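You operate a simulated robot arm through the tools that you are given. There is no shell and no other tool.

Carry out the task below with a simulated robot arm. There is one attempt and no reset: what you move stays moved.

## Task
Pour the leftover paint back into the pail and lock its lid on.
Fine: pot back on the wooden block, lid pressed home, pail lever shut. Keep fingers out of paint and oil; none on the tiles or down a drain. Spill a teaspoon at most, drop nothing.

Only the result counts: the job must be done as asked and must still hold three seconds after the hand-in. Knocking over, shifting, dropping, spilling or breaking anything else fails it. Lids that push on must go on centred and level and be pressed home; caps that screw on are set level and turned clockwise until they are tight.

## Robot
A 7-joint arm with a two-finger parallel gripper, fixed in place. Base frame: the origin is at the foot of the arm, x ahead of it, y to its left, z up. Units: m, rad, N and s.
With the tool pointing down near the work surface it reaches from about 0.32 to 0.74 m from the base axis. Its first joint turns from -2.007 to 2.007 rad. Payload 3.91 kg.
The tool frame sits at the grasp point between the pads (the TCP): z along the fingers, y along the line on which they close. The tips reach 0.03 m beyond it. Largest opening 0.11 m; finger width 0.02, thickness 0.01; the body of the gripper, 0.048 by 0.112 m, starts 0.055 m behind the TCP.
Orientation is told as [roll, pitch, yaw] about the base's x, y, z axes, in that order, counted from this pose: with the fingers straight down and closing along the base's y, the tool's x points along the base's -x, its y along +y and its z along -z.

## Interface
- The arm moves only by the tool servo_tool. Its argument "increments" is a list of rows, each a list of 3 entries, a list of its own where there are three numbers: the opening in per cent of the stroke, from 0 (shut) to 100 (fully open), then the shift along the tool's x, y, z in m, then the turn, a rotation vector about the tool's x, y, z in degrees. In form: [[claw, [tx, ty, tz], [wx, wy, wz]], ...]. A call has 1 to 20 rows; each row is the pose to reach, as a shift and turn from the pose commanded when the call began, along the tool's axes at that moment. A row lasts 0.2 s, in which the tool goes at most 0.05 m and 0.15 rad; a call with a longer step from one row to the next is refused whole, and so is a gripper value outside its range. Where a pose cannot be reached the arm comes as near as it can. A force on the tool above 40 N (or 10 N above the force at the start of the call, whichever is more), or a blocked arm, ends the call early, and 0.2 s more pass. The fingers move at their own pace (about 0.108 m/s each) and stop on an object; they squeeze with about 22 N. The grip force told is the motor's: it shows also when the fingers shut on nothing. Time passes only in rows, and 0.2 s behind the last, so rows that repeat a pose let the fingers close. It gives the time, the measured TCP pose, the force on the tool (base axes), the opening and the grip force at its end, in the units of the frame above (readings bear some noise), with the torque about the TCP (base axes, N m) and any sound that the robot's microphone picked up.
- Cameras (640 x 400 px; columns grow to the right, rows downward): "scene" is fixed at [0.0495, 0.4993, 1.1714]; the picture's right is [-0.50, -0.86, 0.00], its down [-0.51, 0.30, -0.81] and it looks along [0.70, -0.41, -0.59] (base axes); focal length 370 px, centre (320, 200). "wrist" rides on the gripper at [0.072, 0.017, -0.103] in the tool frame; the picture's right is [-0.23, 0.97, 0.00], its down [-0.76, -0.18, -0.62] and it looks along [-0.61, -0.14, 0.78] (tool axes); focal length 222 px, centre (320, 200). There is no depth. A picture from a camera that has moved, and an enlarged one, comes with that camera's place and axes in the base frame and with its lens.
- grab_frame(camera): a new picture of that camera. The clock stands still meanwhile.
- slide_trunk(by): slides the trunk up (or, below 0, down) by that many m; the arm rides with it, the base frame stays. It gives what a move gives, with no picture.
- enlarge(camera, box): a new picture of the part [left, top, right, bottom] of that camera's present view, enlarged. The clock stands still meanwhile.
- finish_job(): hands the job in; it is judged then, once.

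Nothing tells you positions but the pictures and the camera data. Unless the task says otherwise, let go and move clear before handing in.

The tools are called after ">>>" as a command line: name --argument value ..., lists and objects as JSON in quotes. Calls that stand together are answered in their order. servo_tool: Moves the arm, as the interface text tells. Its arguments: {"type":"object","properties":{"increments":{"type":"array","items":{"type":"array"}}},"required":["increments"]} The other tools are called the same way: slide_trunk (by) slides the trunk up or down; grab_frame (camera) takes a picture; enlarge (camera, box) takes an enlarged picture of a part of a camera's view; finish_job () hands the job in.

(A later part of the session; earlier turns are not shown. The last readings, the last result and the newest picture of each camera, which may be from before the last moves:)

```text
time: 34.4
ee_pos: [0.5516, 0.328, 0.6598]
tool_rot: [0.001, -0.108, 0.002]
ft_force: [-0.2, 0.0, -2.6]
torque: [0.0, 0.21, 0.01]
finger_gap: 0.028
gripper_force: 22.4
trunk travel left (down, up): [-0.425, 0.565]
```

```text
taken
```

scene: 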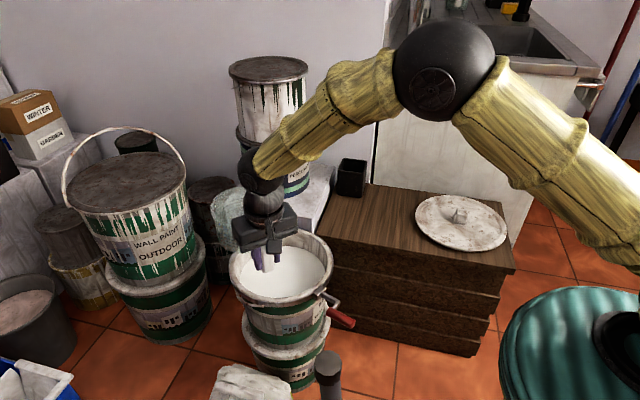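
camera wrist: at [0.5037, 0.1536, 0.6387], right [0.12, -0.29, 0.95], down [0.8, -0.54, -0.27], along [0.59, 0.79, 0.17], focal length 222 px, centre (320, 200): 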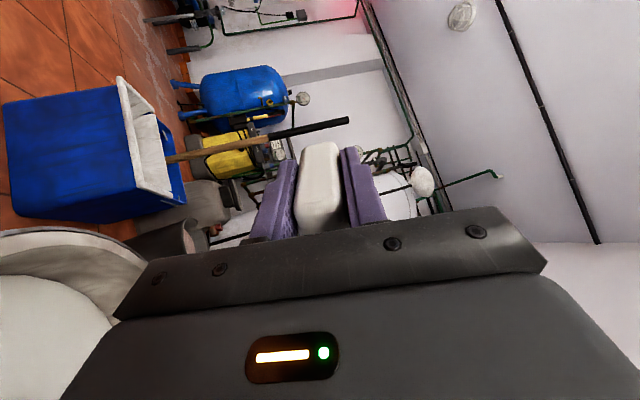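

The pot is upright again. I'll take out the small pitch error first, then carry it back along the same route to its spot on the block.

>>> servo_tool --increments '[[0, [0, 0, 0], [0, 2, 0]], [0, [0, 0, 0], [0, 4, 0]], [0, [0, 0, 0], [0, 6.2, 0]], [0, [0, 0, 0], [0, 6.2, 0]]]'

>>> servo_tool --increments '[[0, [-0.0009, -0.0034, 0.0], [0, 0, 0.42]], [0, [-0.0028, -0.01, 0.001], [0, 0, 1.27]], [0, [-0.0057, -0.02, 0.002], [0, 0, 2.54]], [0, [-0.0095, -0.034, 0.003], [0, 0, 4.24]], [0, [-0.0142, -0.051, 0.004], [0, 0, 6.36]], [0, [-0.02, -0.071, 0.006], [0, 0, 8.9]], [0, [-0.0256, -0.0915, 0.008], [0, 0, 11.45]], [0, [-0.0312, -0.1118, 0.01], [0, 0, 14]], [0, [-0.037, -0.132, 0.012], [0, 0, 16.5]], [0, [-0.0426, -0.1524, 0.014], [0, 0, 19.1]], [0, [-0.0483, -0.1727, 0.016], [0, 0, 21.6]], [0, [-0.054, -0.193, 0.018], [0, 0, 24.2]], [0, [-0.0597, -0.2134, 0.02], [0, 0, 26.7]], [0, [-0.0653, -0.2337, 0.023], [0, 0, 29.3]], [0, [-0.071, -0.254, 0.026], [0, 0, 31.8]], [0, [-0.0767, -0.2743, 0.03], [0, 0, 34.3]], [0, [-0.0824, -0.2947, 0.034], [0, 0, 36.9]], [0, [-0.088, -0.315, 0.038], [0, 0, 39.4]], [0, [-0.092, -0.3285, 0.04], [0, 0, 41.1]], [0, [-0.0947, -0.3387, 0.04], [0, 0, 42.4]]]'

>>> grab_frame --camera "scene"

>>> enlarge --camera "scene" --box '[310, 100, 470, 240]'

```text
time: 35.4
ee_pos: [0.5524, 0.3279, 0.6597]
tool_rot: [0.004, 0.0, 0.003]
ft_force: [0.3, -0.4, -1.7]
torque: [-0.03, 0.17, -0.01]
finger_gap: 0.0278
gripper_force: 21.8
trunk travel left (down, up): [-0.425, 0.565]
```

```text
time: 39.6
ee_pos: [0.6482, -0.0121, 0.6179]
tool_rot: [0.004, 0.001, -0.738]
ft_force: [0.3, -0.4, -2.1]
torque: [0.16, 0.15, -0.01]
finger_gap: 0.0278
gripper_force: 21.8
trunk travel left (down, up): [-0.425, 0.565]
```

```text
taken
```

scene: 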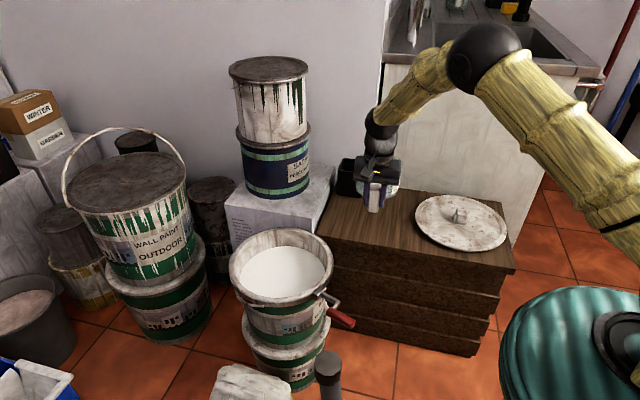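

```text
2.86 times, centred on (390, 170) of scene
camera zoom: at [0.0495, 0.4993, 1.1714], right [-0.5, -0.86, 0.0], down [-0.51, 0.3, -0.81], along [0.7, -0.41, -0.59], focal length 1056 px, centre (120, 286)
```

zoom: 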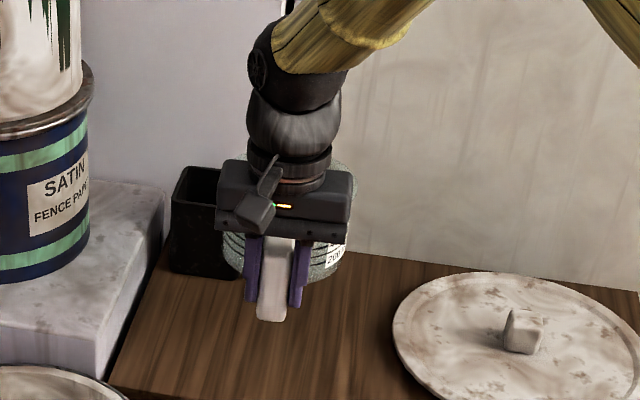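

I'm back above the original spot. I'll lower the pot gently, slowing for the last few millimetres.

>>> servo_tool --increments '[[0, [0.002, 0, 0.008], [0, 0, 0]], [0, [0.002, 0, 0.022], [0, 0, 0]], [0, [0.002, 0, 0.037], [0, 0, 0]], [0, [0.002, 0, 0.052], [0, 0, 0]], [0, [0.002, 0, 0.067], [0, 0, 0]], [0, [0.002, 0, 0.082], [0, 0, 0]], [0, [0.002, 0, 0.095], [0, 0, 0]], [0, [0.002, 0, 0.104], [0, 0, 0]], [0, [0.002, 0, 0.109], [0, 0, 0]], [0, [0.002, 0, 0.111], [0, 0, 0]], [0, [0.002, 0, 0.112], [0, 0, 0]], [0, [0.002, 0, 0.113], [0, 0, 0]], [0, [0.002, 0, 0.113], [0, 0, 0]]]'

>>> enlarge --camera "scene" --box '[310, 150, 450, 260]'

```text
time: 42.4
ee_pos: [0.6466, -0.0097, 0.5055]
tool_rot: [0.005, 0.003, -0.738]
ft_force: [-0.8, -0.5, -2.3]
torque: [0.19, 0.13, 0.0]
finger_gap: 0.0277
gripper_force: 21.7
trunk travel left (down, up): [-0.425, 0.565]
```

```text
3.64 times, centred on (380, 205) of scene
camera zoom: at [0.0495, 0.4993, 1.1714], right [-0.5, -0.86, 0.0], down [-0.51, 0.3, -0.81], along [0.7, -0.41, -0.59], focal length 1344 px, centre (102, 182)
```

zoom: 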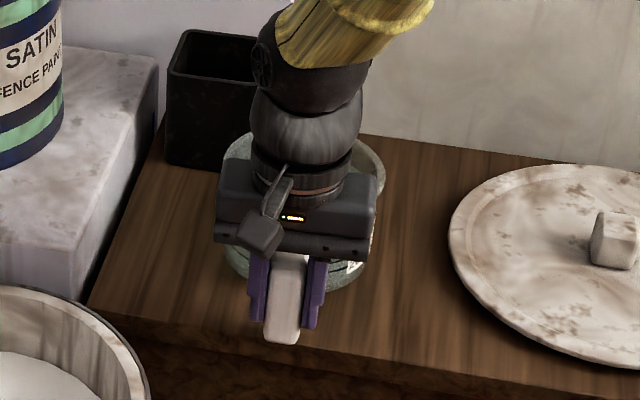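

>>> servo_tool --increments '[[0, [0, 0, 0.001], [0, 0, 0]], [0, [0, 0, 0.002], [0, 0, 0]], [0, [0, 0, 0.003], [0, 0, 0]], [0, [0, 0, 0.003], [0, 0, 0]]]'

>>> servo_tool --increments '[[0, [0, 0, 0.001], [0, 0, 0]], [0, [0, 0, 0.0015], [0, 0, 0]], [0, [0, 0, 0.002], [0, 0, 0]], [0, [0, 0, 0.002], [0, 0, 0]]]'

```text
time: 43.4
ee_pos: [0.6461, -0.0093, 0.5032]
tool_rot: [0.003, 0.0, -0.736]
ft_force: [-1.3, 0.7, 4.6]
torque: [-0.74, -0.3, -0.08]
finger_gap: 0.0281
gripper_force: 22.0
trunk travel left (down, up): [-0.425, 0.565]
```

```text
time: 44.4
ee_pos: [0.645, -0.0094, 0.5028]
tool_rot: [0.005, -0.001, -0.735]
ft_force: [-4.1, 2.9, 13.9]
torque: [-0.54, -0.25, -0.01]
finger_gap: 0.028
gripper_force: 22.1
trunk travel left (down, up): [-0.425, 0.565]
```

The pot is resting on the block. I'll ease the pressure off, open the fingers, and check it sits flat before rising.

>>> servo_tool --increments '[[0, [0, 0, -0.001], [0, 0, 0]], [0, [0, 0, -0.002], [0, 0, 0]], [32, [0, 0, -0.002], [0, 0, 0]], [50, [0, 0, -0.002], [0, 0, 0]], [55, [0, 0, -0.002], [0, 0, 0]], [55, [0, 0, -0.002], [0, 0, 0]]]'

>>> enlarge --camera "scene" --box '[310, 150, 450, 260]'

>>> grab_frame --camera "wrist"

```text
time: 45.8
ee_pos: [0.6471, -0.0098, 0.5016]
tool_rot: [0.001, -0.001, -0.738]
ft_force: [-0.8, 0.2, -0.3]
torque: [0.0, 0.02, 0.01]
finger_gap: 0.0603
gripper_force: 0.1
trunk travel left (down, up): [-0.425, 0.565]
```

```text
3.64 times, centred on (380, 205) of scene
camera zoom: at [0.0495, 0.4993, 1.1714], right [-0.5, -0.86, 0.0], down [-0.51, 0.3, -0.81], along [0.7, -0.41, -0.59], focal length 1344 px, centre (102, 182)
```

zoom: 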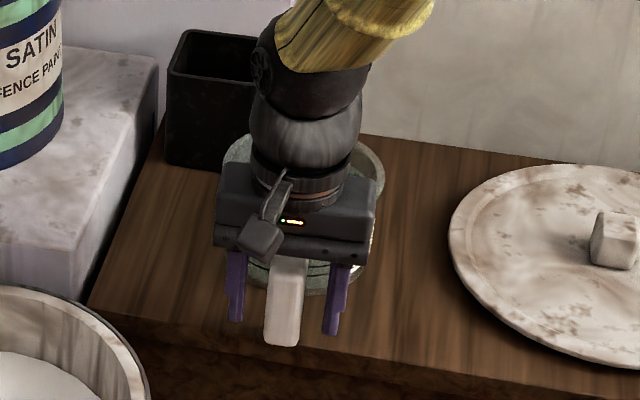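

```text
taken
camera wrist: at [0.6048, 0.052, 0.6052], right [0.82, 0.57, 0.0], down [0.44, -0.65, 0.62], along [0.35, -0.51, -0.78], focal length 222 px, centre (320, 200)
```

wrist: 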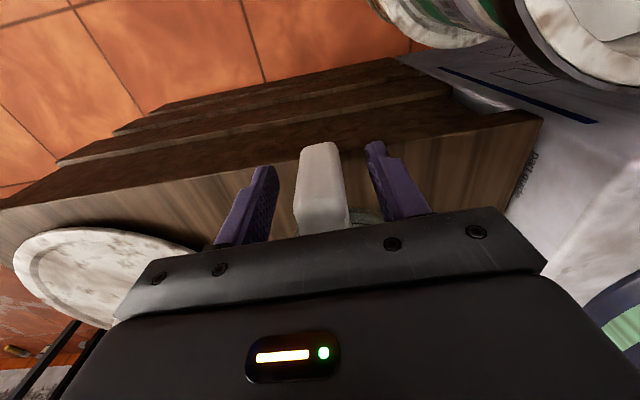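

The pot is standing free on the block. I'll rise and move over toward the lid for a close look at its knob.

>>> servo_tool --increments '[[55, [0, 0, -0.02], [0, 0, 0]], [60, [0, 0, -0.05], [0, 0, 0]], [70, [0, 0, -0.09], [0, 0, 0]], [80, [0, 0, -0.13], [0, 0, 0]], [80, [0, 0, -0.17], [0, 0, 0]], [80, [0, 0, -0.19], [0, 0, 0]], [80, [0, 0, -0.19], [0, 0, 0]]]'

>>> enlarge --camera "wrist" --box '[200, 60, 440, 240]'

>>> enlarge --camera "scene" --box '[310, 150, 450, 260]'

```text
time: 47.4
ee_pos: [0.6467, -0.0112, 0.6924]
tool_rot: [0.003, 0.0, -0.739]
ft_force: [-0.4, -0.9, -0.5]
torque: [-0.02, -0.02, 0.0]
finger_gap: 0.0879
gripper_force: 0.0
trunk travel left (down, up): [-0.425, 0.565]
```

```text
2.22 times, centred on (320, 150) of wrist
camera zoom: at [0.6049, 0.0511, 0.7954], right [0.82, 0.57, 0.0], down [0.44, -0.65, 0.62], along [0.35, -0.51, -0.78], focal length 494 px, centre (320, 311)
```

zoom: 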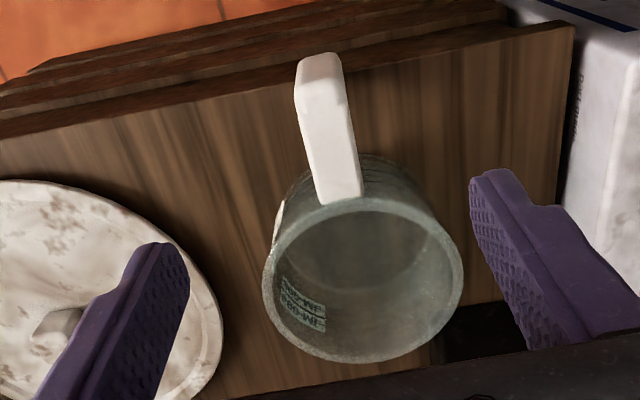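

```text
3.64 times, centred on (380, 205) of scene
camera zoom: at [0.0495, 0.4993, 1.1714], right [-0.5, -0.86, 0.0], down [-0.51, 0.3, -0.81], along [0.7, -0.41, -0.59], focal length 1344 px, centre (102, 182)
```

zoom: 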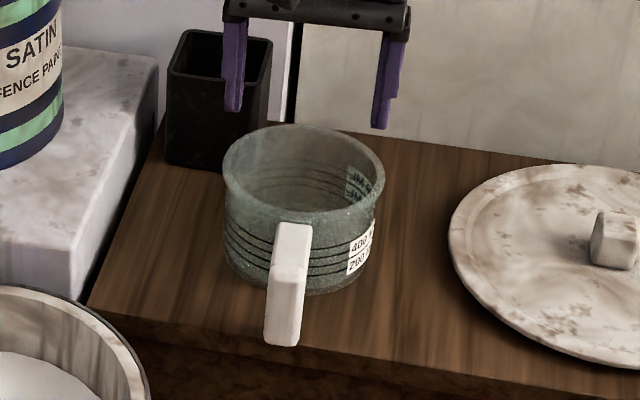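

The pot is empty and back on the block. Next I'll look at the lid and its knob from close range.

>>> servo_tool --increments '[[100, [-0.0045, -0.027, 0], [0, 0, -4.2]], [100, [-0.009, -0.054, 0], [0, 0, -8.4]], [100, [-0.0136, -0.08, 0], [0, 0, -12.7]], [100, [-0.018, -0.107, 0], [0, 0, -17]], [100, [-0.0227, -0.134, 0], [0, 0, -21]], [100, [-0.027, -0.161, 0], [0, 0, -25.4]], [100, [-0.032, -0.188, 0], [0, 0, -29.6]], [100, [-0.036, -0.215, 0], [0, 0, -34]], [100, [-0.041, -0.242, 0], [0, 0, -38]], [100, [-0.0454, -0.2683, 0], [0, 0, -42.3]], [100, [-0.0454, -0.2683, 0], [0, 0, -42.3]]]'

>>> grab_frame --camera "wrist"

>>> enlarge --camera "scene" --box '[400, 180, 520, 260]'

```text
time: 49.8
ee_pos: [0.4985, -0.2393, 0.6912]
tool_rot: [0.003, 0.001, 0.002]
ft_force: [0.3, -0.5, 0.4]
torque: [0.0, 0.0, 0.01]
finger_gap: 0.1099
gripper_force: 0.1
trunk travel left (down, up): [-0.425, 0.565]
```

```text
taken
camera wrist: at [0.427, -0.2225, 0.7944], right [0.22, 0.97, 0.0], down [0.76, -0.18, 0.62], along [0.61, -0.14, -0.78], focal length 222 px, centre (320, 200)
```

wrist: 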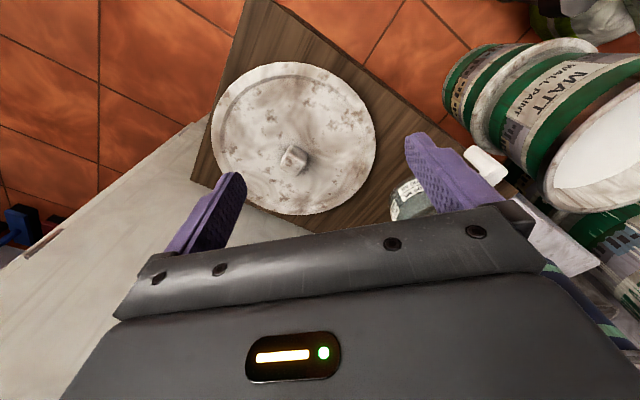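

```text
5.00 times, centred on (460, 220) of scene
camera zoom: at [0.0495, 0.4993, 1.1714], right [-0.5, -0.86, 0.0], down [-0.51, 0.3, -0.81], along [0.7, -0.41, -0.59], focal length 1847 px, centre (-380, 100)
```

zoom: 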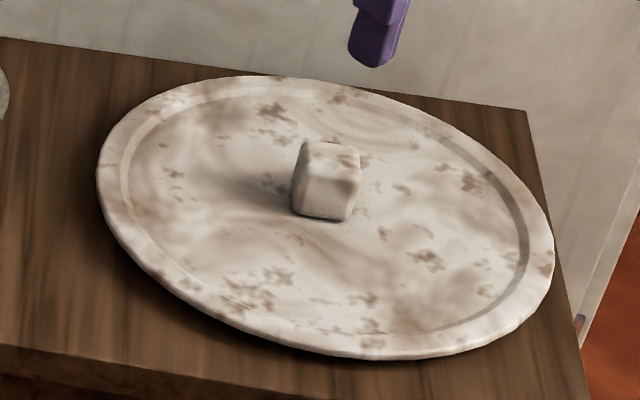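

>>> enlarge --camera "wrist" --box '[265, 125, 325, 185]'

>>> enlarge --camera "wrist" --box '[195, 50, 395, 230]'

>>> enlarge --camera "scene" --box '[440, 195, 490, 235]'

```text
6.67 times, centred on (295, 155) of wrist
camera zoom: at [0.427, -0.2225, 0.7944], right [0.22, 0.97, 0.0], down [0.76, -0.18, 0.62], along [0.61, -0.14, -0.78], focal length 1481 px, centre (487, 500)
```

zoom: 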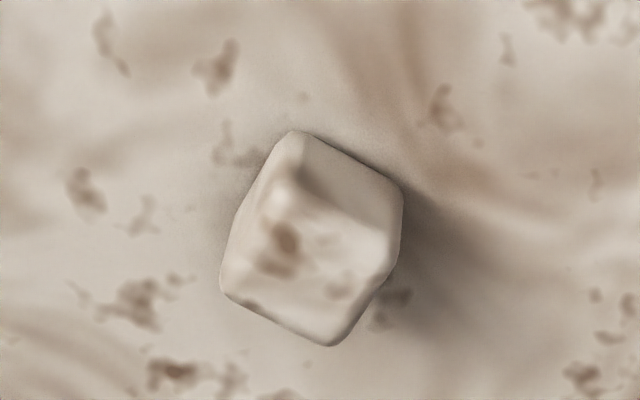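

```text
2.22 times, centred on (295, 140) of wrist
camera zoom: at [0.427, -0.2225, 0.7944], right [0.22, 0.97, 0.0], down [0.76, -0.18, 0.62], along [0.61, -0.14, -0.78], focal length 494 px, centre (376, 333)
```

zoom: 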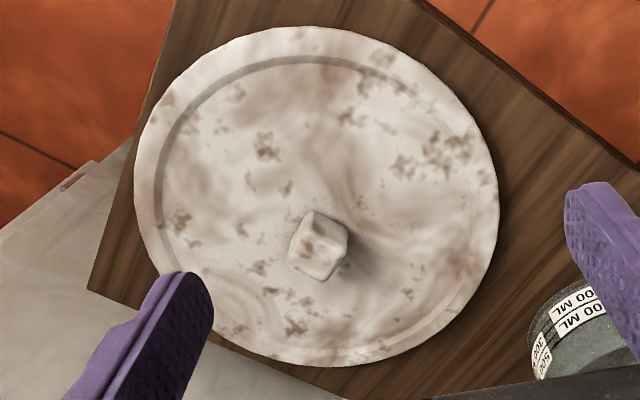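

```text
10.00 times, centred on (465, 215) of scene
camera zoom: at [0.0495, 0.4993, 1.1714], right [-0.5, -0.86, 0.0], down [-0.51, 0.3, -0.81], along [0.7, -0.41, -0.59], focal length 3695 px, centre (-1130, 50)
```

zoom: 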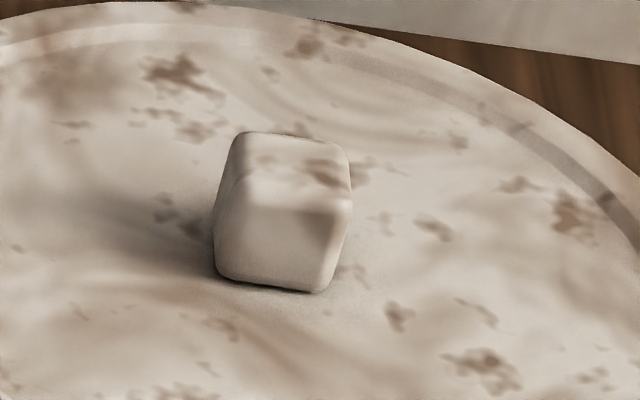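

The knob is a rounded cube about 3 cm across at (0.582, -0.299), turned 45°, with its top at z ≈ 0.501. I'll hover above it with the fingers aligned to its faces.

>>> servo_tool --increments '[[100, [-0.014, -0.01, 0.01], [0, 0, 7.5]], [90, [-0.028, -0.02, 0.03], [0, 0, 15]], [80, [-0.042, -0.03, 0.045], [0, 0, 22.5]], [70, [-0.056, -0.04, 0.06], [0, 0, 30]], [70, [-0.07, -0.05, 0.075], [0, 0, 37.5]], [70, [-0.0835, -0.059, 0.09], [0, 0, 45]], [70, [-0.0835, -0.059, 0.09], [0, 0, 45]]]'

>>> grab_frame --camera "wrist"

>>> enlarge --camera "wrist" --box '[250, 80, 390, 200]'

>>> enlarge --camera "scene" --box '[390, 130, 530, 260]'

```text
time: 51.4
ee_pos: [0.5841, -0.2976, 0.602]
tool_rot: [0.003, 0.001, -0.784]
ft_force: [0.4, -0.1, 0.2]
torque: [-0.03, -0.02, 0.03]
finger_gap: 0.0773
gripper_force: 0.0
trunk travel left (down, up): [-0.425, 0.565]
```

```text
taken
camera wrist: at [0.5444, -0.2347, 0.7041], right [0.85, 0.53, 0.0], down [0.41, -0.67, 0.62], along [0.33, -0.53, -0.78], focal length 222 px, centre (320, 200)
```

wrist: 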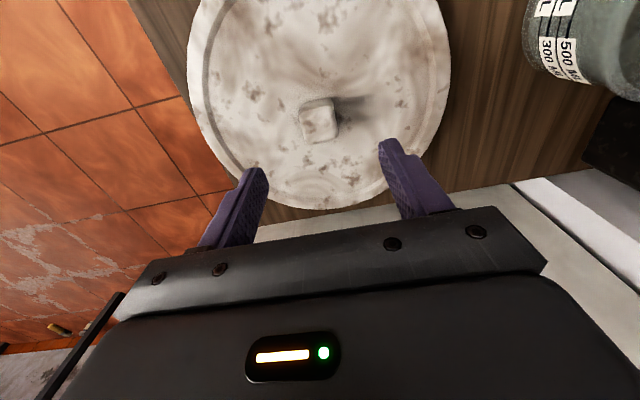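

```text
3.33 times, centred on (320, 140) of wrist
camera zoom: at [0.5444, -0.2347, 0.7041], right [0.85, 0.53, 0.0], down [0.41, -0.67, 0.62], along [0.33, -0.53, -0.78], focal length 740 px, centre (320, 400)
```

zoom: 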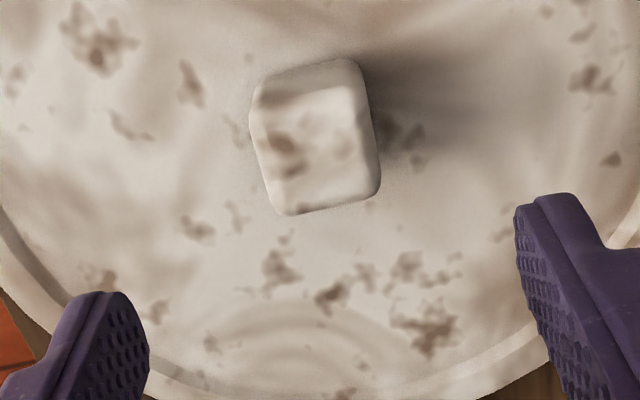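

```text
3.08 times, centred on (460, 195) of scene
camera zoom: at [0.0495, 0.4993, 1.1714], right [-0.5, -0.86, 0.0], down [-0.51, 0.3, -0.81], along [0.7, -0.41, -0.59], focal length 1137 px, centre (-111, 215)
```

zoom: 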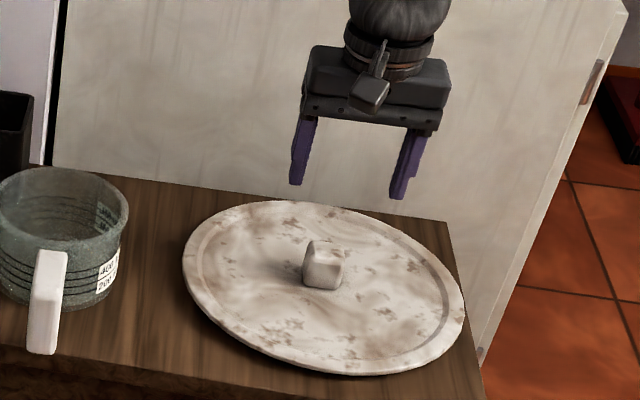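

The fingers line up with the knob's faces within about 2 mm. I'll descend so the tips stop just above the lid plate, then close.

>>> servo_tool --increments '[[70, [0.0007, -0.0014, 0.02], [0, 0, 0]], [70, [0.0007, -0.0014, 0.045], [0, 0, 0]], [70, [0.0007, -0.0014, 0.07], [0, 0, 0]], [70, [0.0007, -0.0014, 0.085], [0, 0, 0]], [70, [0.0007, -0.0014, 0.093], [0, 0, 0]], [70, [0.0007, -0.0014, 0.096], [0, 0, 0]], [70, [0.0007, -0.0014, 0.096], [0, 0, 0]]]'

>>> grab_frame --camera "wrist"

>>> enlarge --camera "scene" --box '[410, 160, 520, 260]'

```text
time: 53.0
ee_pos: [0.5809, -0.299, 0.5057]
tool_rot: [0.003, 0.002, -0.786]
ft_force: [-0.1, -0.8, 0.3]
torque: [0.0, 0.0, 0.0]
finger_gap: 0.0768
gripper_force: 0.1
trunk travel left (down, up): [-0.425, 0.565]
```

```text
taken
camera wrist: at [0.543, -0.2346, 0.6078], right [0.85, 0.53, 0.0], down [0.41, -0.67, 0.62], along [0.33, -0.53, -0.78], focal length 222 px, centre (320, 200)
```

wrist: 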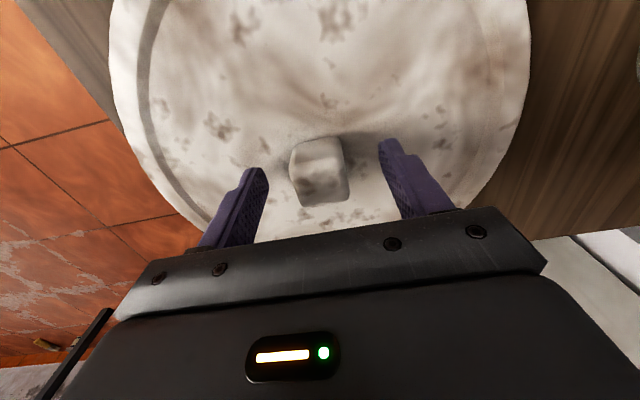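

```text
4.00 times, centred on (465, 210) of scene
camera zoom: at [0.0495, 0.4993, 1.1714], right [-0.5, -0.86, 0.0], down [-0.51, 0.3, -0.81], along [0.7, -0.41, -0.59], focal length 1478 px, centre (-260, 160)
```

zoom: 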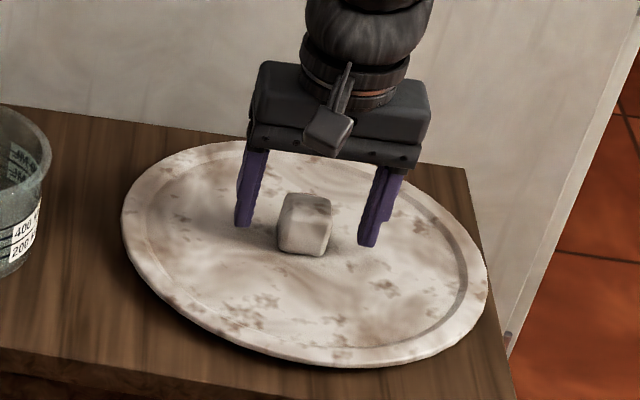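

The fingers straddle the knob evenly. I'll close on it and lift a few millimetres to check the hold.

>>> servo_tool --increments '[[30, [0, 0, 0], [0, 0, 0]], [0, [0, 0, 0], [0, 0, 0]], [0, [0, 0, 0], [0, 0, 0]], [0, [0, 0, 0], [0, 0, 0]], [0, [0, 0, 0], [0, 0, 0]]]'

>>> servo_tool --increments '[[0, [0, 0, -0.002], [0, 0, 0]], [0, [0, 0, -0.005], [0, 0, 0]], [0, [0, 0, -0.01], [0, 0, 0]], [0, [0, 0, -0.015], [0, 0, 0]], [0, [0, 0, -0.015], [0, 0, 0]]]'

>>> enlarge --camera "scene" --box '[400, 150, 530, 270]'

>>> grab_frame --camera "wrist"

```text
time: 54.2
ee_pos: [0.5818, -0.2977, 0.5054]
tool_rot: [0.005, 0.001, -0.785]
ft_force: [-0.8, -0.5, 0.2]
torque: [-0.07, 0.06, 0.0]
finger_gap: 0.0336
gripper_force: 21.5
trunk travel left (down, up): [-0.425, 0.565]
```

```text
time: 55.4
ee_pos: [0.5813, -0.2986, 0.5205]
tool_rot: [0.002, 0.003, -0.785]
ft_force: [-0.1, -0.7, -0.9]
torque: [-0.01, -0.01, 0.04]
finger_gap: 0.0335
gripper_force: 21.8
trunk travel left (down, up): [-0.425, 0.565]
```

```text
3.33 times, centred on (465, 210) of scene
camera zoom: at [0.0495, 0.4993, 1.1714], right [-0.5, -0.86, 0.0], down [-0.51, 0.3, -0.81], along [0.7, -0.41, -0.59], focal length 1232 px, centre (-163, 167)
```

zoom: 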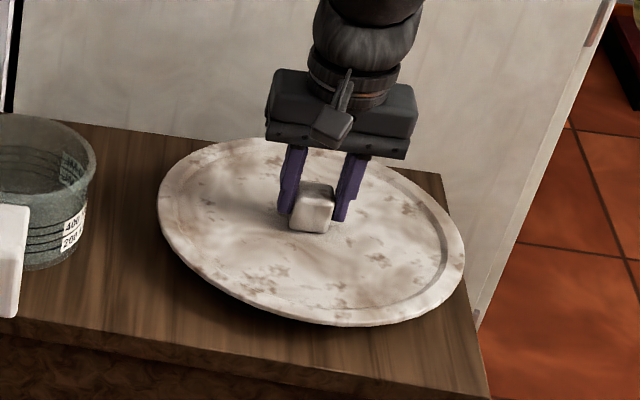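

```text
taken
camera wrist: at [0.5427, -0.235, 0.623], right [0.85, 0.53, 0.0], down [0.41, -0.67, 0.62], along [0.33, -0.53, -0.78], focal length 222 px, centre (320, 200)
```

wrist: 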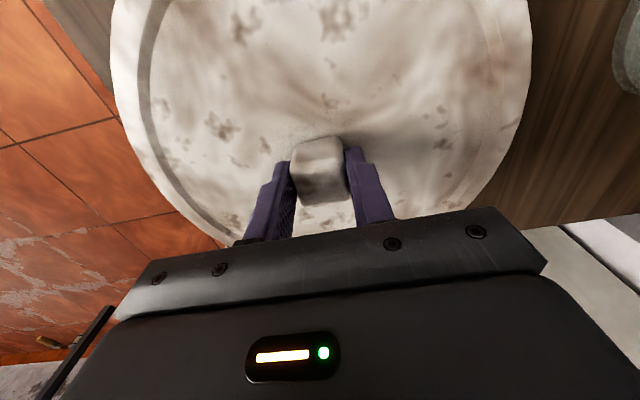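

The lid is held and hangs level. Before moving it, I'll take a precise look at the pail rim so I can centre the lid on it.

>>> enlarge --camera "scene" --box '[220, 215, 345, 315]'

>>> enlarge --camera "scene" --box '[295, 270, 365, 340]'

```text
4.00 times, centred on (282, 265) of scene
camera zoom: at [0.0495, 0.4993, 1.1714], right [-0.5, -0.86, 0.0], down [-0.51, 0.3, -0.81], along [0.7, -0.41, -0.59], focal length 1478 px, centre (470, -60)
```

zoom: 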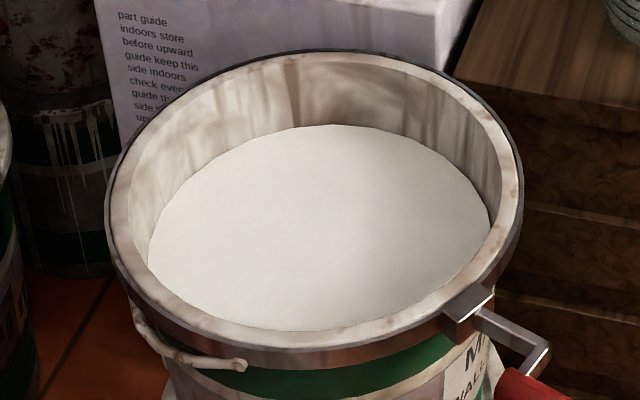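

```text
5.71 times, centred on (330, 305) of scene
camera zoom: at [0.0495, 0.4993, 1.1714], right [-0.5, -0.86, 0.0], down [-0.51, 0.3, -0.81], along [0.7, -0.41, -0.59], focal length 2111 px, centre (263, -400)
```

zoom: 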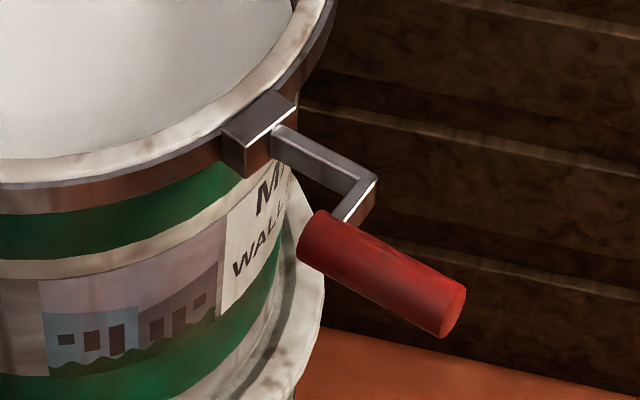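

I put the pail rim centre at about (0.68, 0.243). I'll lift the lid clear of the pot and carry it over the pail, then fine-tune by comparing the lid and rim outlines in the scene view.

>>> servo_tool --increments '[[0, [0, 0, -0.01], [0, 0, 0]], [0, [0, 0, -0.03], [0, 0, 0]], [0, [0, 0, -0.05], [0, 0, 0]], [0, [0, 0, -0.07], [0, 0, 0]], [0, [0, 0, -0.09], [0, 0, 0]], [0, [0, 0, -0.11], [0, 0, 0]], [0, [0, 0, -0.13], [0, 0, 0]], [0, [0, 0, -0.14], [0, 0, 0]], [0, [0, 0, -0.14], [0, 0, 0]]]'

>>> servo_tool --increments '[[0, [0.005, 0.007, 0], [0, 0, -0.7]], [0, [0.014, 0.02, 0], [0, 0, -2]], [0, [0.028, 0.04, 0], [0, 0, -4]], [0, [0.045, 0.064, 0], [0, 0, -6.4]], [0, [0.063, 0.09, 0], [0, 0, -9]], [0, [0.082, 0.117, 0], [0, 0, -11.7]], [0, [0.101, 0.144, 0], [0, 0, -14.4]], [0, [0.12, 0.172, 0], [0, 0, -17.2]], [0, [0.139, 0.199, 0], [0, 0, -19.9]], [0, [0.158, 0.226, 0], [0, 0, -22.6]], [0, [0.177, 0.253, 0], [0, 0, -25.3]], [0, [0.196, 0.28, 0], [0, 0, -28]], [0, [0.215, 0.307, 0], [0, 0, -30.7]], [0, [0.234, 0.335, 0], [0, 0, -33.5]], [0, [0.253, 0.362, 0], [0, 0, -36.2]], [0, [0.27, 0.386, 0], [0, 0, -38.6]], [0, [0.287, 0.41, 0], [0, 0, -41]], [0, [0.301, 0.43, 0], [0, 0, -43]], [0, [0.31, 0.443, 0], [0, 0, -44.3]], [0, [0.3151, 0.4508, 0], [0, 0, -45]]]'

>>> grab_frame --camera "scene"

>>> grab_frame --camera "wrist"

```text
time: 57.4
ee_pos: [0.5813, -0.2991, 0.6605]
tool_rot: [0.002, 0.002, -0.786]
ft_force: [0.0, -0.4, -1.6]
torque: [-0.04, -0.03, 0.0]
finger_gap: 0.0334
gripper_force: 21.9
trunk travel left (down, up): [-0.425, 0.565]
```

```text
time: 61.6
ee_pos: [0.6761, 0.2447, 0.6618]
tool_rot: [0.003, 0.001, 0.003]
ft_force: [-0.3, -0.4, -1.1]
torque: [-0.01, 0.0, 0.0]
finger_gap: 0.0335
gripper_force: 22.0
trunk travel left (down, up): [-0.425, 0.565]
```

```text
taken
```

scene: 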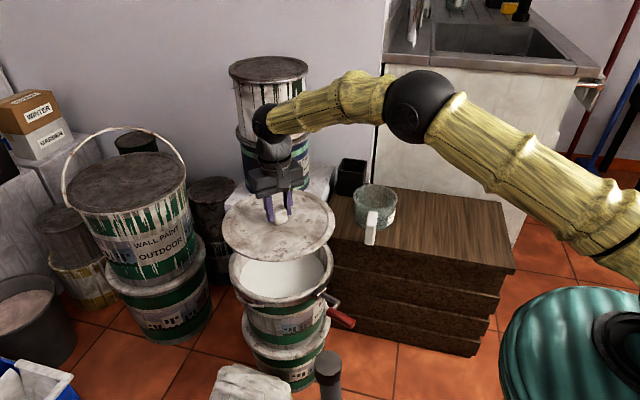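

```text
taken
camera wrist: at [0.6045, 0.2606, 0.765], right [0.23, 0.97, 0.0], down [0.76, -0.18, 0.62], along [0.61, -0.14, -0.78], focal length 222 px, centre (320, 200)
```

wrist: 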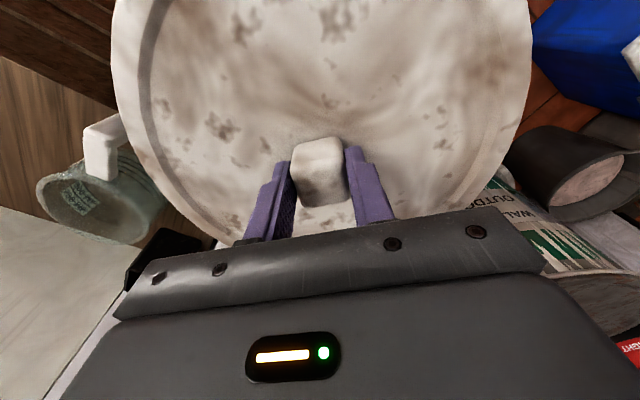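

I'll lower the lid to about 2 cm above the rim and compare the outlines.

>>> servo_tool --increments '[[0, [0, 0, 0.015], [0, 0, 0]], [0, [0, 0, 0.035], [0, 0, 0]], [0, [0, 0, 0.055], [0, 0, 0]], [0, [0, 0, 0.075], [0, 0, 0]], [0, [0, 0, 0.09], [0, 0, 0]], [0, [0, 0, 0.1], [0, 0, 0]], [0, [0, 0, 0.1], [0, 0, 0]]]'

>>> enlarge --camera "scene" --box '[220, 200, 345, 310]'

>>> grab_frame --camera "wrist"

```text
time: 63.2
ee_pos: [0.676, 0.2431, 0.5619]
tool_rot: [0.003, 0.0, -0.001]
ft_force: [0.1, 0.0, -1.0]
torque: [0.01, 0.0, 0.03]
finger_gap: 0.0333
gripper_force: 21.6
trunk travel left (down, up): [-0.425, 0.565]
```

```text
3.64 times, centred on (282, 255) of scene
camera zoom: at [0.0495, 0.4993, 1.1714], right [-0.5, -0.86, 0.0], down [-0.51, 0.3, -0.81], along [0.7, -0.41, -0.59], focal length 1344 px, centre (456, 0)
```

zoom: 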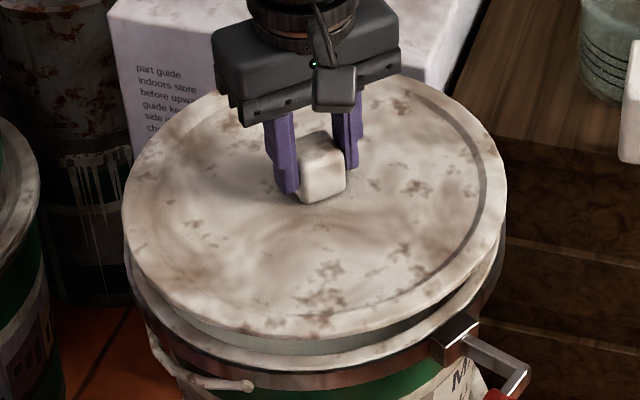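

```text
taken
camera wrist: at [0.6053, 0.2605, 0.665], right [0.23, 0.97, 0.0], down [0.76, -0.18, 0.62], along [0.61, -0.14, -0.78], focal length 222 px, centre (320, 200)
```

wrist: 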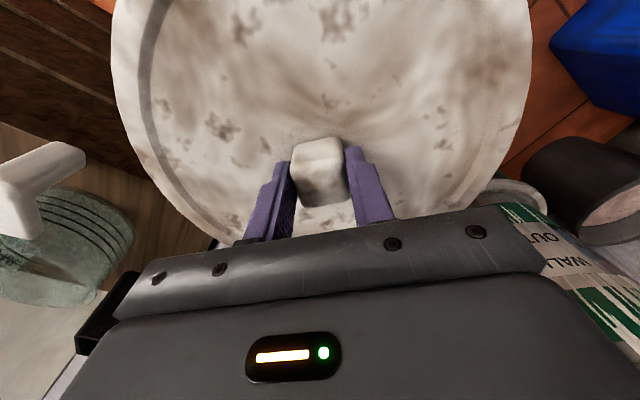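

Laterally the lid is within 2 mm of the rim. The rim height is uncertain by about 1 cm, which affects the centring along the view. I'll correct the lateral part, go lower, and compare again at a smaller gap.

>>> servo_tool --increments '[[0, [-0.002, 0.0, 0.004], [0, 0, 0]], [0, [-0.004, 0.0, 0.01], [0, 0, 0]], [0, [-0.005, 0.0, 0.016], [0, 0, 0]], [0, [-0.005, 0.0, 0.018], [0, 0, 0]], [0, [-0.005, 0.0, 0.018], [0, 0, 0]]]'

>>> enlarge --camera "scene" --box '[220, 200, 345, 310]'

>>> enlarge --camera "scene" --box '[220, 260, 290, 310]'

>>> enlarge --camera "scene" --box '[280, 250, 350, 310]'

```text
time: 64.4
ee_pos: [0.6818, 0.2436, 0.5446]
tool_rot: [0.003, 0.001, 0.001]
ft_force: [-0.1, 0.4, -1.7]
torque: [0.01, 0.04, 0.03]
finger_gap: 0.0334
gripper_force: 22.1
trunk travel left (down, up): [-0.425, 0.565]
```

```text
3.64 times, centred on (282, 255) of scene
camera zoom: at [0.0495, 0.4993, 1.1714], right [-0.5, -0.86, 0.0], down [-0.51, 0.3, -0.81], along [0.7, -0.41, -0.59], focal length 1344 px, centre (456, 0)
```

zoom: 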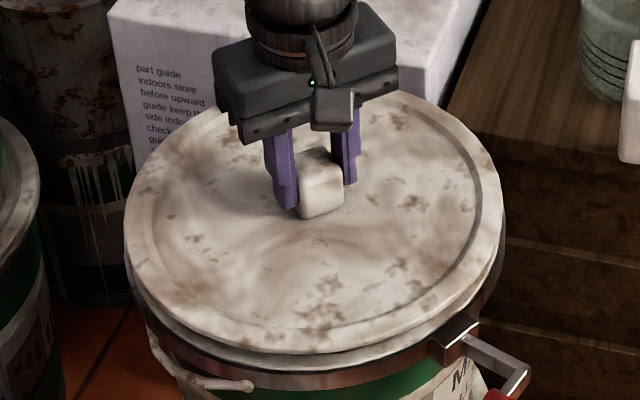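

```text
8.00 times, centred on (255, 285) of scene
camera zoom: at [0.0495, 0.4993, 1.1714], right [-0.5, -0.86, 0.0], down [-0.51, 0.3, -0.81], along [0.7, -0.41, -0.59], focal length 2956 px, centre (840, -480)
```

zoom: 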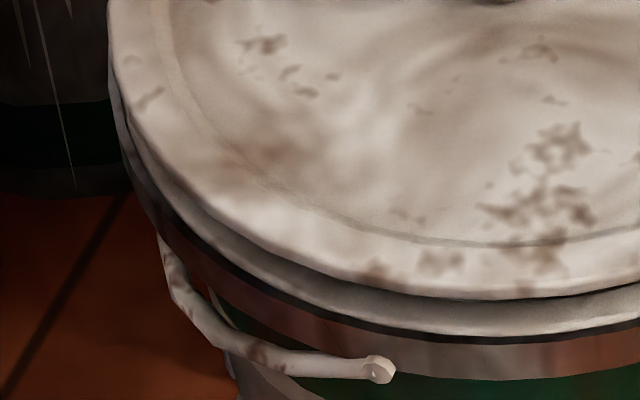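

```text
6.67 times, centred on (315, 280) of scene
camera zoom: at [0.0495, 0.4993, 1.1714], right [-0.5, -0.86, 0.0], down [-0.51, 0.3, -0.81], along [0.7, -0.41, -0.59], focal length 2463 px, centre (353, -333)
```

zoom: 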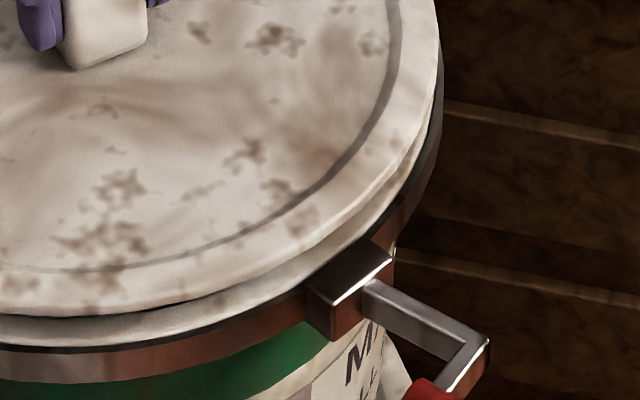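

The gap looks even on the left and right. I'll lower in small steps until I feel contact, which will tell me the rim's height.

>>> servo_tool --increments '[[0, [0, 0, 0.001], [0, 0, 0]], [0, [0, 0, 0.002], [0, 0, 0]], [0, [0, 0, 0.003], [0, 0, 0]], [0, [0, 0, 0.004], [0, 0, 0]], [0, [0, 0, 0.005], [0, 0, 0]], [0, [0, 0, 0.005], [0, 0, 0]]]'

>>> enlarge --camera "scene" --box '[220, 200, 345, 310]'

```text
time: 65.8
ee_pos: [0.6818, 0.2433, 0.5385]
tool_rot: [0.004, -0.001, 0.001]
ft_force: [-0.2, 0.0, -0.8]
torque: [0.0, -0.03, 0.0]
finger_gap: 0.0332
gripper_force: 21.7
trunk travel left (down, up): [-0.425, 0.565]
```

```text
3.64 times, centred on (282, 255) of scene
camera zoom: at [0.0495, 0.4993, 1.1714], right [-0.5, -0.86, 0.0], down [-0.51, 0.3, -0.81], along [0.7, -0.41, -0.59], focal length 1344 px, centre (456, 0)
```

zoom: 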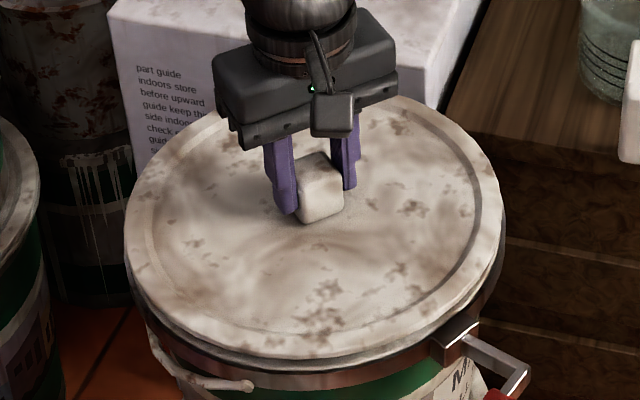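

>>> servo_tool --increments '[[0, [0, 0, 0.001], [0, 0, 0]], [0, [0, 0, 0.002], [0, 0, 0]], [0, [0, 0, 0.003], [0, 0, 0]], [0, [0, 0, 0.003], [0, 0, 0]]]'

>>> enlarge --camera "scene" --box '[220, 260, 290, 310]'

>>> enlarge --camera "scene" --box '[280, 250, 350, 310]'

```text
time: 66.8
ee_pos: [0.6827, 0.2436, 0.536]
tool_rot: [0.003, 0.0, 0.001]
ft_force: [-0.4, -0.9, -1.5]
torque: [-0.01, 0.02, 0.01]
finger_gap: 0.0335
gripper_force: 22.1
trunk travel left (down, up): [-0.425, 0.565]
```

```text
8.00 times, centred on (255, 285) of scene
camera zoom: at [0.0495, 0.4993, 1.1714], right [-0.5, -0.86, 0.0], down [-0.51, 0.3, -0.81], along [0.7, -0.41, -0.59], focal length 2956 px, centre (840, -480)
```

zoom: 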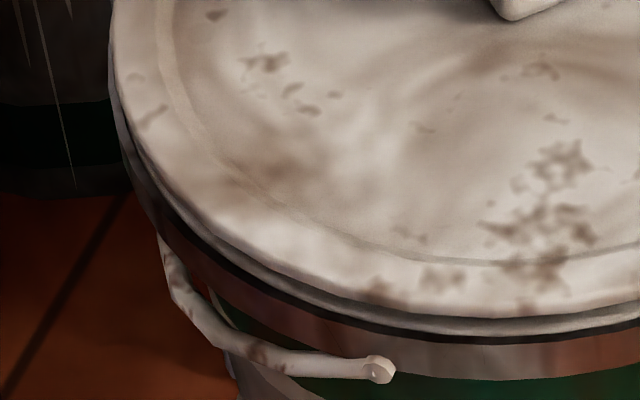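

```text
6.67 times, centred on (315, 280) of scene
camera zoom: at [0.0495, 0.4993, 1.1714], right [-0.5, -0.86, 0.0], down [-0.51, 0.3, -0.81], along [0.7, -0.41, -0.59], focal length 2463 px, centre (353, -333)
```

zoom: 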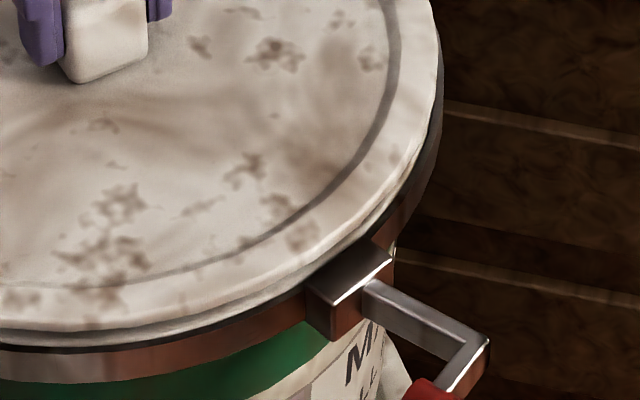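

>>> servo_tool --increments '[[0, [0, 0, 0.001], [0, 0, 0]], [0, [0, 0, 0.002], [0, 0, 0]], [0, [0, 0, 0.003], [0, 0, 0]], [0, [0, 0, 0.003], [0, 0, 0]]]'

>>> enlarge --camera "scene" --box '[220, 260, 290, 310]'

>>> enlarge --camera "scene" --box '[220, 200, 345, 310]'

```text
time: 67.8
ee_pos: [0.682, 0.2436, 0.533]
tool_rot: [0.003, 0.0, 0.002]
ft_force: [-0.3, 0.9, -2.1]
torque: [0.0, 0.02, 0.02]
finger_gap: 0.0335
gripper_force: 22.8
trunk travel left (down, up): [-0.425, 0.565]
```

```text
8.00 times, centred on (255, 285) of scene
camera zoom: at [0.0495, 0.4993, 1.1714], right [-0.5, -0.86, 0.0], down [-0.51, 0.3, -0.81], along [0.7, -0.41, -0.59], focal length 2956 px, centre (840, -480)
```

zoom: 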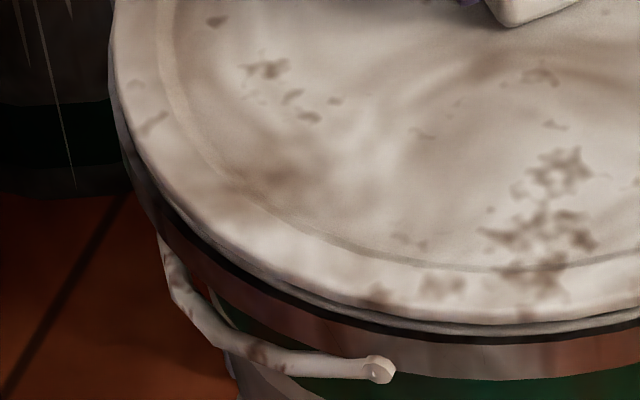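

```text
3.64 times, centred on (282, 255) of scene
camera zoom: at [0.0495, 0.4993, 1.1714], right [-0.5, -0.86, 0.0], down [-0.51, 0.3, -0.81], along [0.7, -0.41, -0.59], focal length 1344 px, centre (456, 0)
```

zoom: 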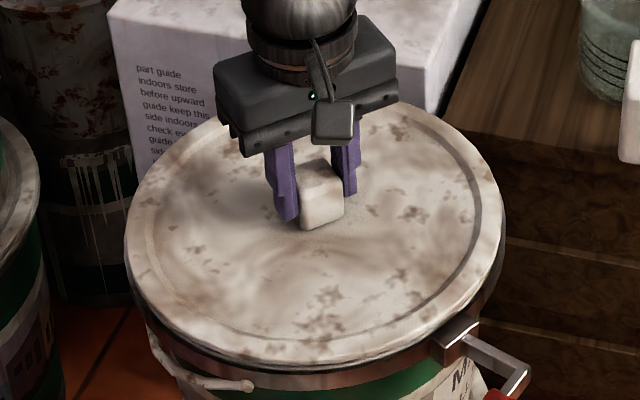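

>>> servo_tool --increments '[[0, [0, 0, 0.0007], [0, 0, 0]], [0, [0, 0, 0.0014], [0, 0, 0]], [0, [0, 0, 0.002], [0, 0, 0]], [0, [0, 0, 0.002], [0, 0, 0]]]'

>>> servo_tool --increments '[[0, [0, 0, 0.0007], [0, 0, 0]], [0, [0, 0, 0.0014], [0, 0, 0]], [0, [0, 0, 0.002], [0, 0, 0]], [0, [0, 0, 0.002], [0, 0, 0]]]'

>>> enlarge --camera "scene" --box '[220, 260, 290, 310]'

>>> enlarge --camera "scene" --box '[280, 250, 350, 310]'

```text
time: 68.8
ee_pos: [0.682, 0.2434, 0.5314]
tool_rot: [0.002, 0.002, 0.001]
ft_force: [-1.0, 0.9, 0.0]
torque: [-0.03, 0.2, 0.0]
finger_gap: 0.0335
gripper_force: 21.8
trunk travel left (down, up): [-0.425, 0.565]
```

```text
time: 69.8
ee_pos: [0.6817, 0.2444, 0.5305]
tool_rot: [0.004, -0.003, 0.0]
ft_force: [0.8, -0.4, 5.8]
torque: [0.08, 0.66, 0.01]
finger_gap: 0.0335
gripper_force: 21.9
trunk travel left (down, up): [-0.425, 0.565]
```

```text
8.00 times, centred on (255, 285) of scene
camera zoom: at [0.0495, 0.4993, 1.1714], right [-0.5, -0.86, 0.0], down [-0.51, 0.3, -0.81], along [0.7, -0.41, -0.59], focal length 2956 px, centre (840, -480)
```

zoom: 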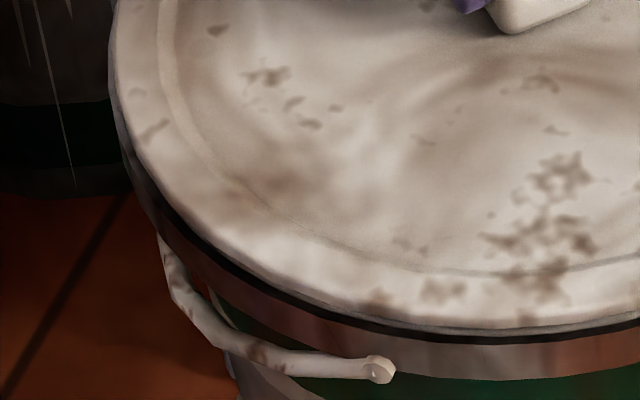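

```text
6.67 times, centred on (315, 280) of scene
camera zoom: at [0.0495, 0.4993, 1.1714], right [-0.5, -0.86, 0.0], down [-0.51, 0.3, -0.81], along [0.7, -0.41, -0.59], focal length 2463 px, centre (353, -333)
```

zoom: 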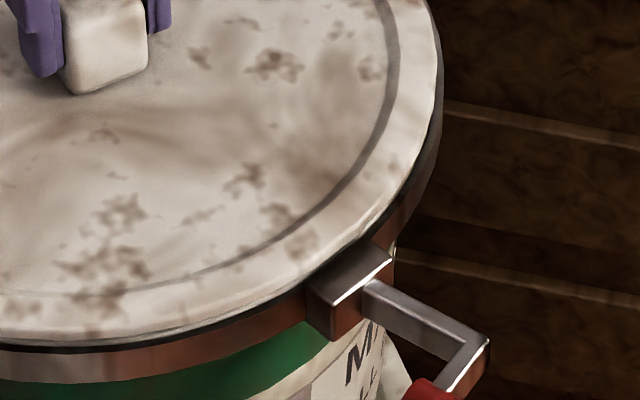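

Contact came at TCP z ≈ 0.531, and the torque shows it on the near (-x) side only, so the lid should move slightly away from the robot. I'll lift 3 mm, shift it, and try again.

>>> servo_tool --increments '[[0, [0, 0, -0.002], [0, 0, 0]], [0, [0, 0, -0.005], [0, 0, 0]], [0, [-0.0015, -0.001, -0.005], [0, 0, 0]], [0, [-0.003, -0.0015, -0.005], [0, 0, 0]], [0, [-0.003, -0.0015, -0.003], [0, 0, 0]], [0, [-0.003, -0.0015, -0.002], [0, 0, 0]], [0, [-0.003, -0.0015, -0.001], [0, 0, 0]], [0, [-0.003, -0.0015, 0], [0, 0, 0]], [0, [-0.003, -0.0015, 0], [0, 0, 0]]]'

```text
time: 71.8
ee_pos: [0.6849, 0.242, 0.5296]
tool_rot: [0.004, 0.001, 0.001]
ft_force: [-0.1, 0.9, -2.1]
torque: [-0.02, -0.02, 0.01]
finger_gap: 0.0334
gripper_force: 22.0
trunk travel left (down, up): [-0.425, 0.565]
```

The contact is gone at the same depth, so that was the right direction. I'll continue down gently.

>>> servo_tool --increments '[[0, [0, 0, 0.0007], [0, 0, 0]], [0, [0, 0, 0.0014], [0, 0, 0]], [0, [0, 0, 0.002], [0, 0, 0]], [0, [0, 0, 0.002], [0, 0, 0]]]'

>>> enlarge --camera "scene" --box '[220, 260, 290, 310]'

>>> enlarge --camera "scene" --box '[280, 250, 350, 310]'

```text
time: 72.8
ee_pos: [0.6853, 0.2427, 0.527]
tool_rot: [0.004, 0.0, 0.001]
ft_force: [-0.4, -0.1, -1.8]
torque: [-0.02, -0.02, 0.03]
finger_gap: 0.0333
gripper_force: 21.8
trunk travel left (down, up): [-0.425, 0.565]
```

```text
8.00 times, centred on (255, 285) of scene
camera zoom: at [0.0495, 0.4993, 1.1714], right [-0.5, -0.86, 0.0], down [-0.51, 0.3, -0.81], along [0.7, -0.41, -0.59], focal length 2956 px, centre (840, -480)
```

zoom: 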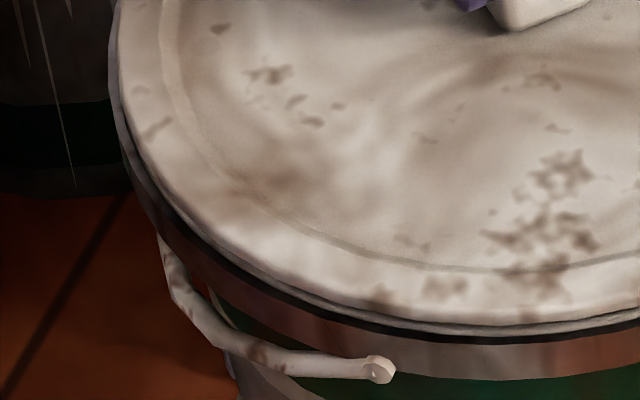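

```text
6.67 times, centred on (315, 280) of scene
camera zoom: at [0.0495, 0.4993, 1.1714], right [-0.5, -0.86, 0.0], down [-0.51, 0.3, -0.81], along [0.7, -0.41, -0.59], focal length 2463 px, centre (353, -333)
```

zoom: 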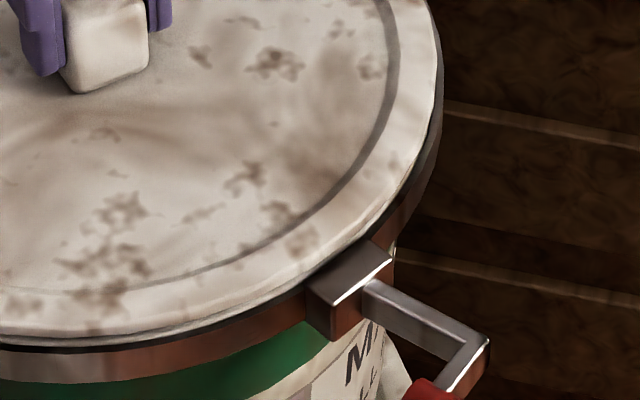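

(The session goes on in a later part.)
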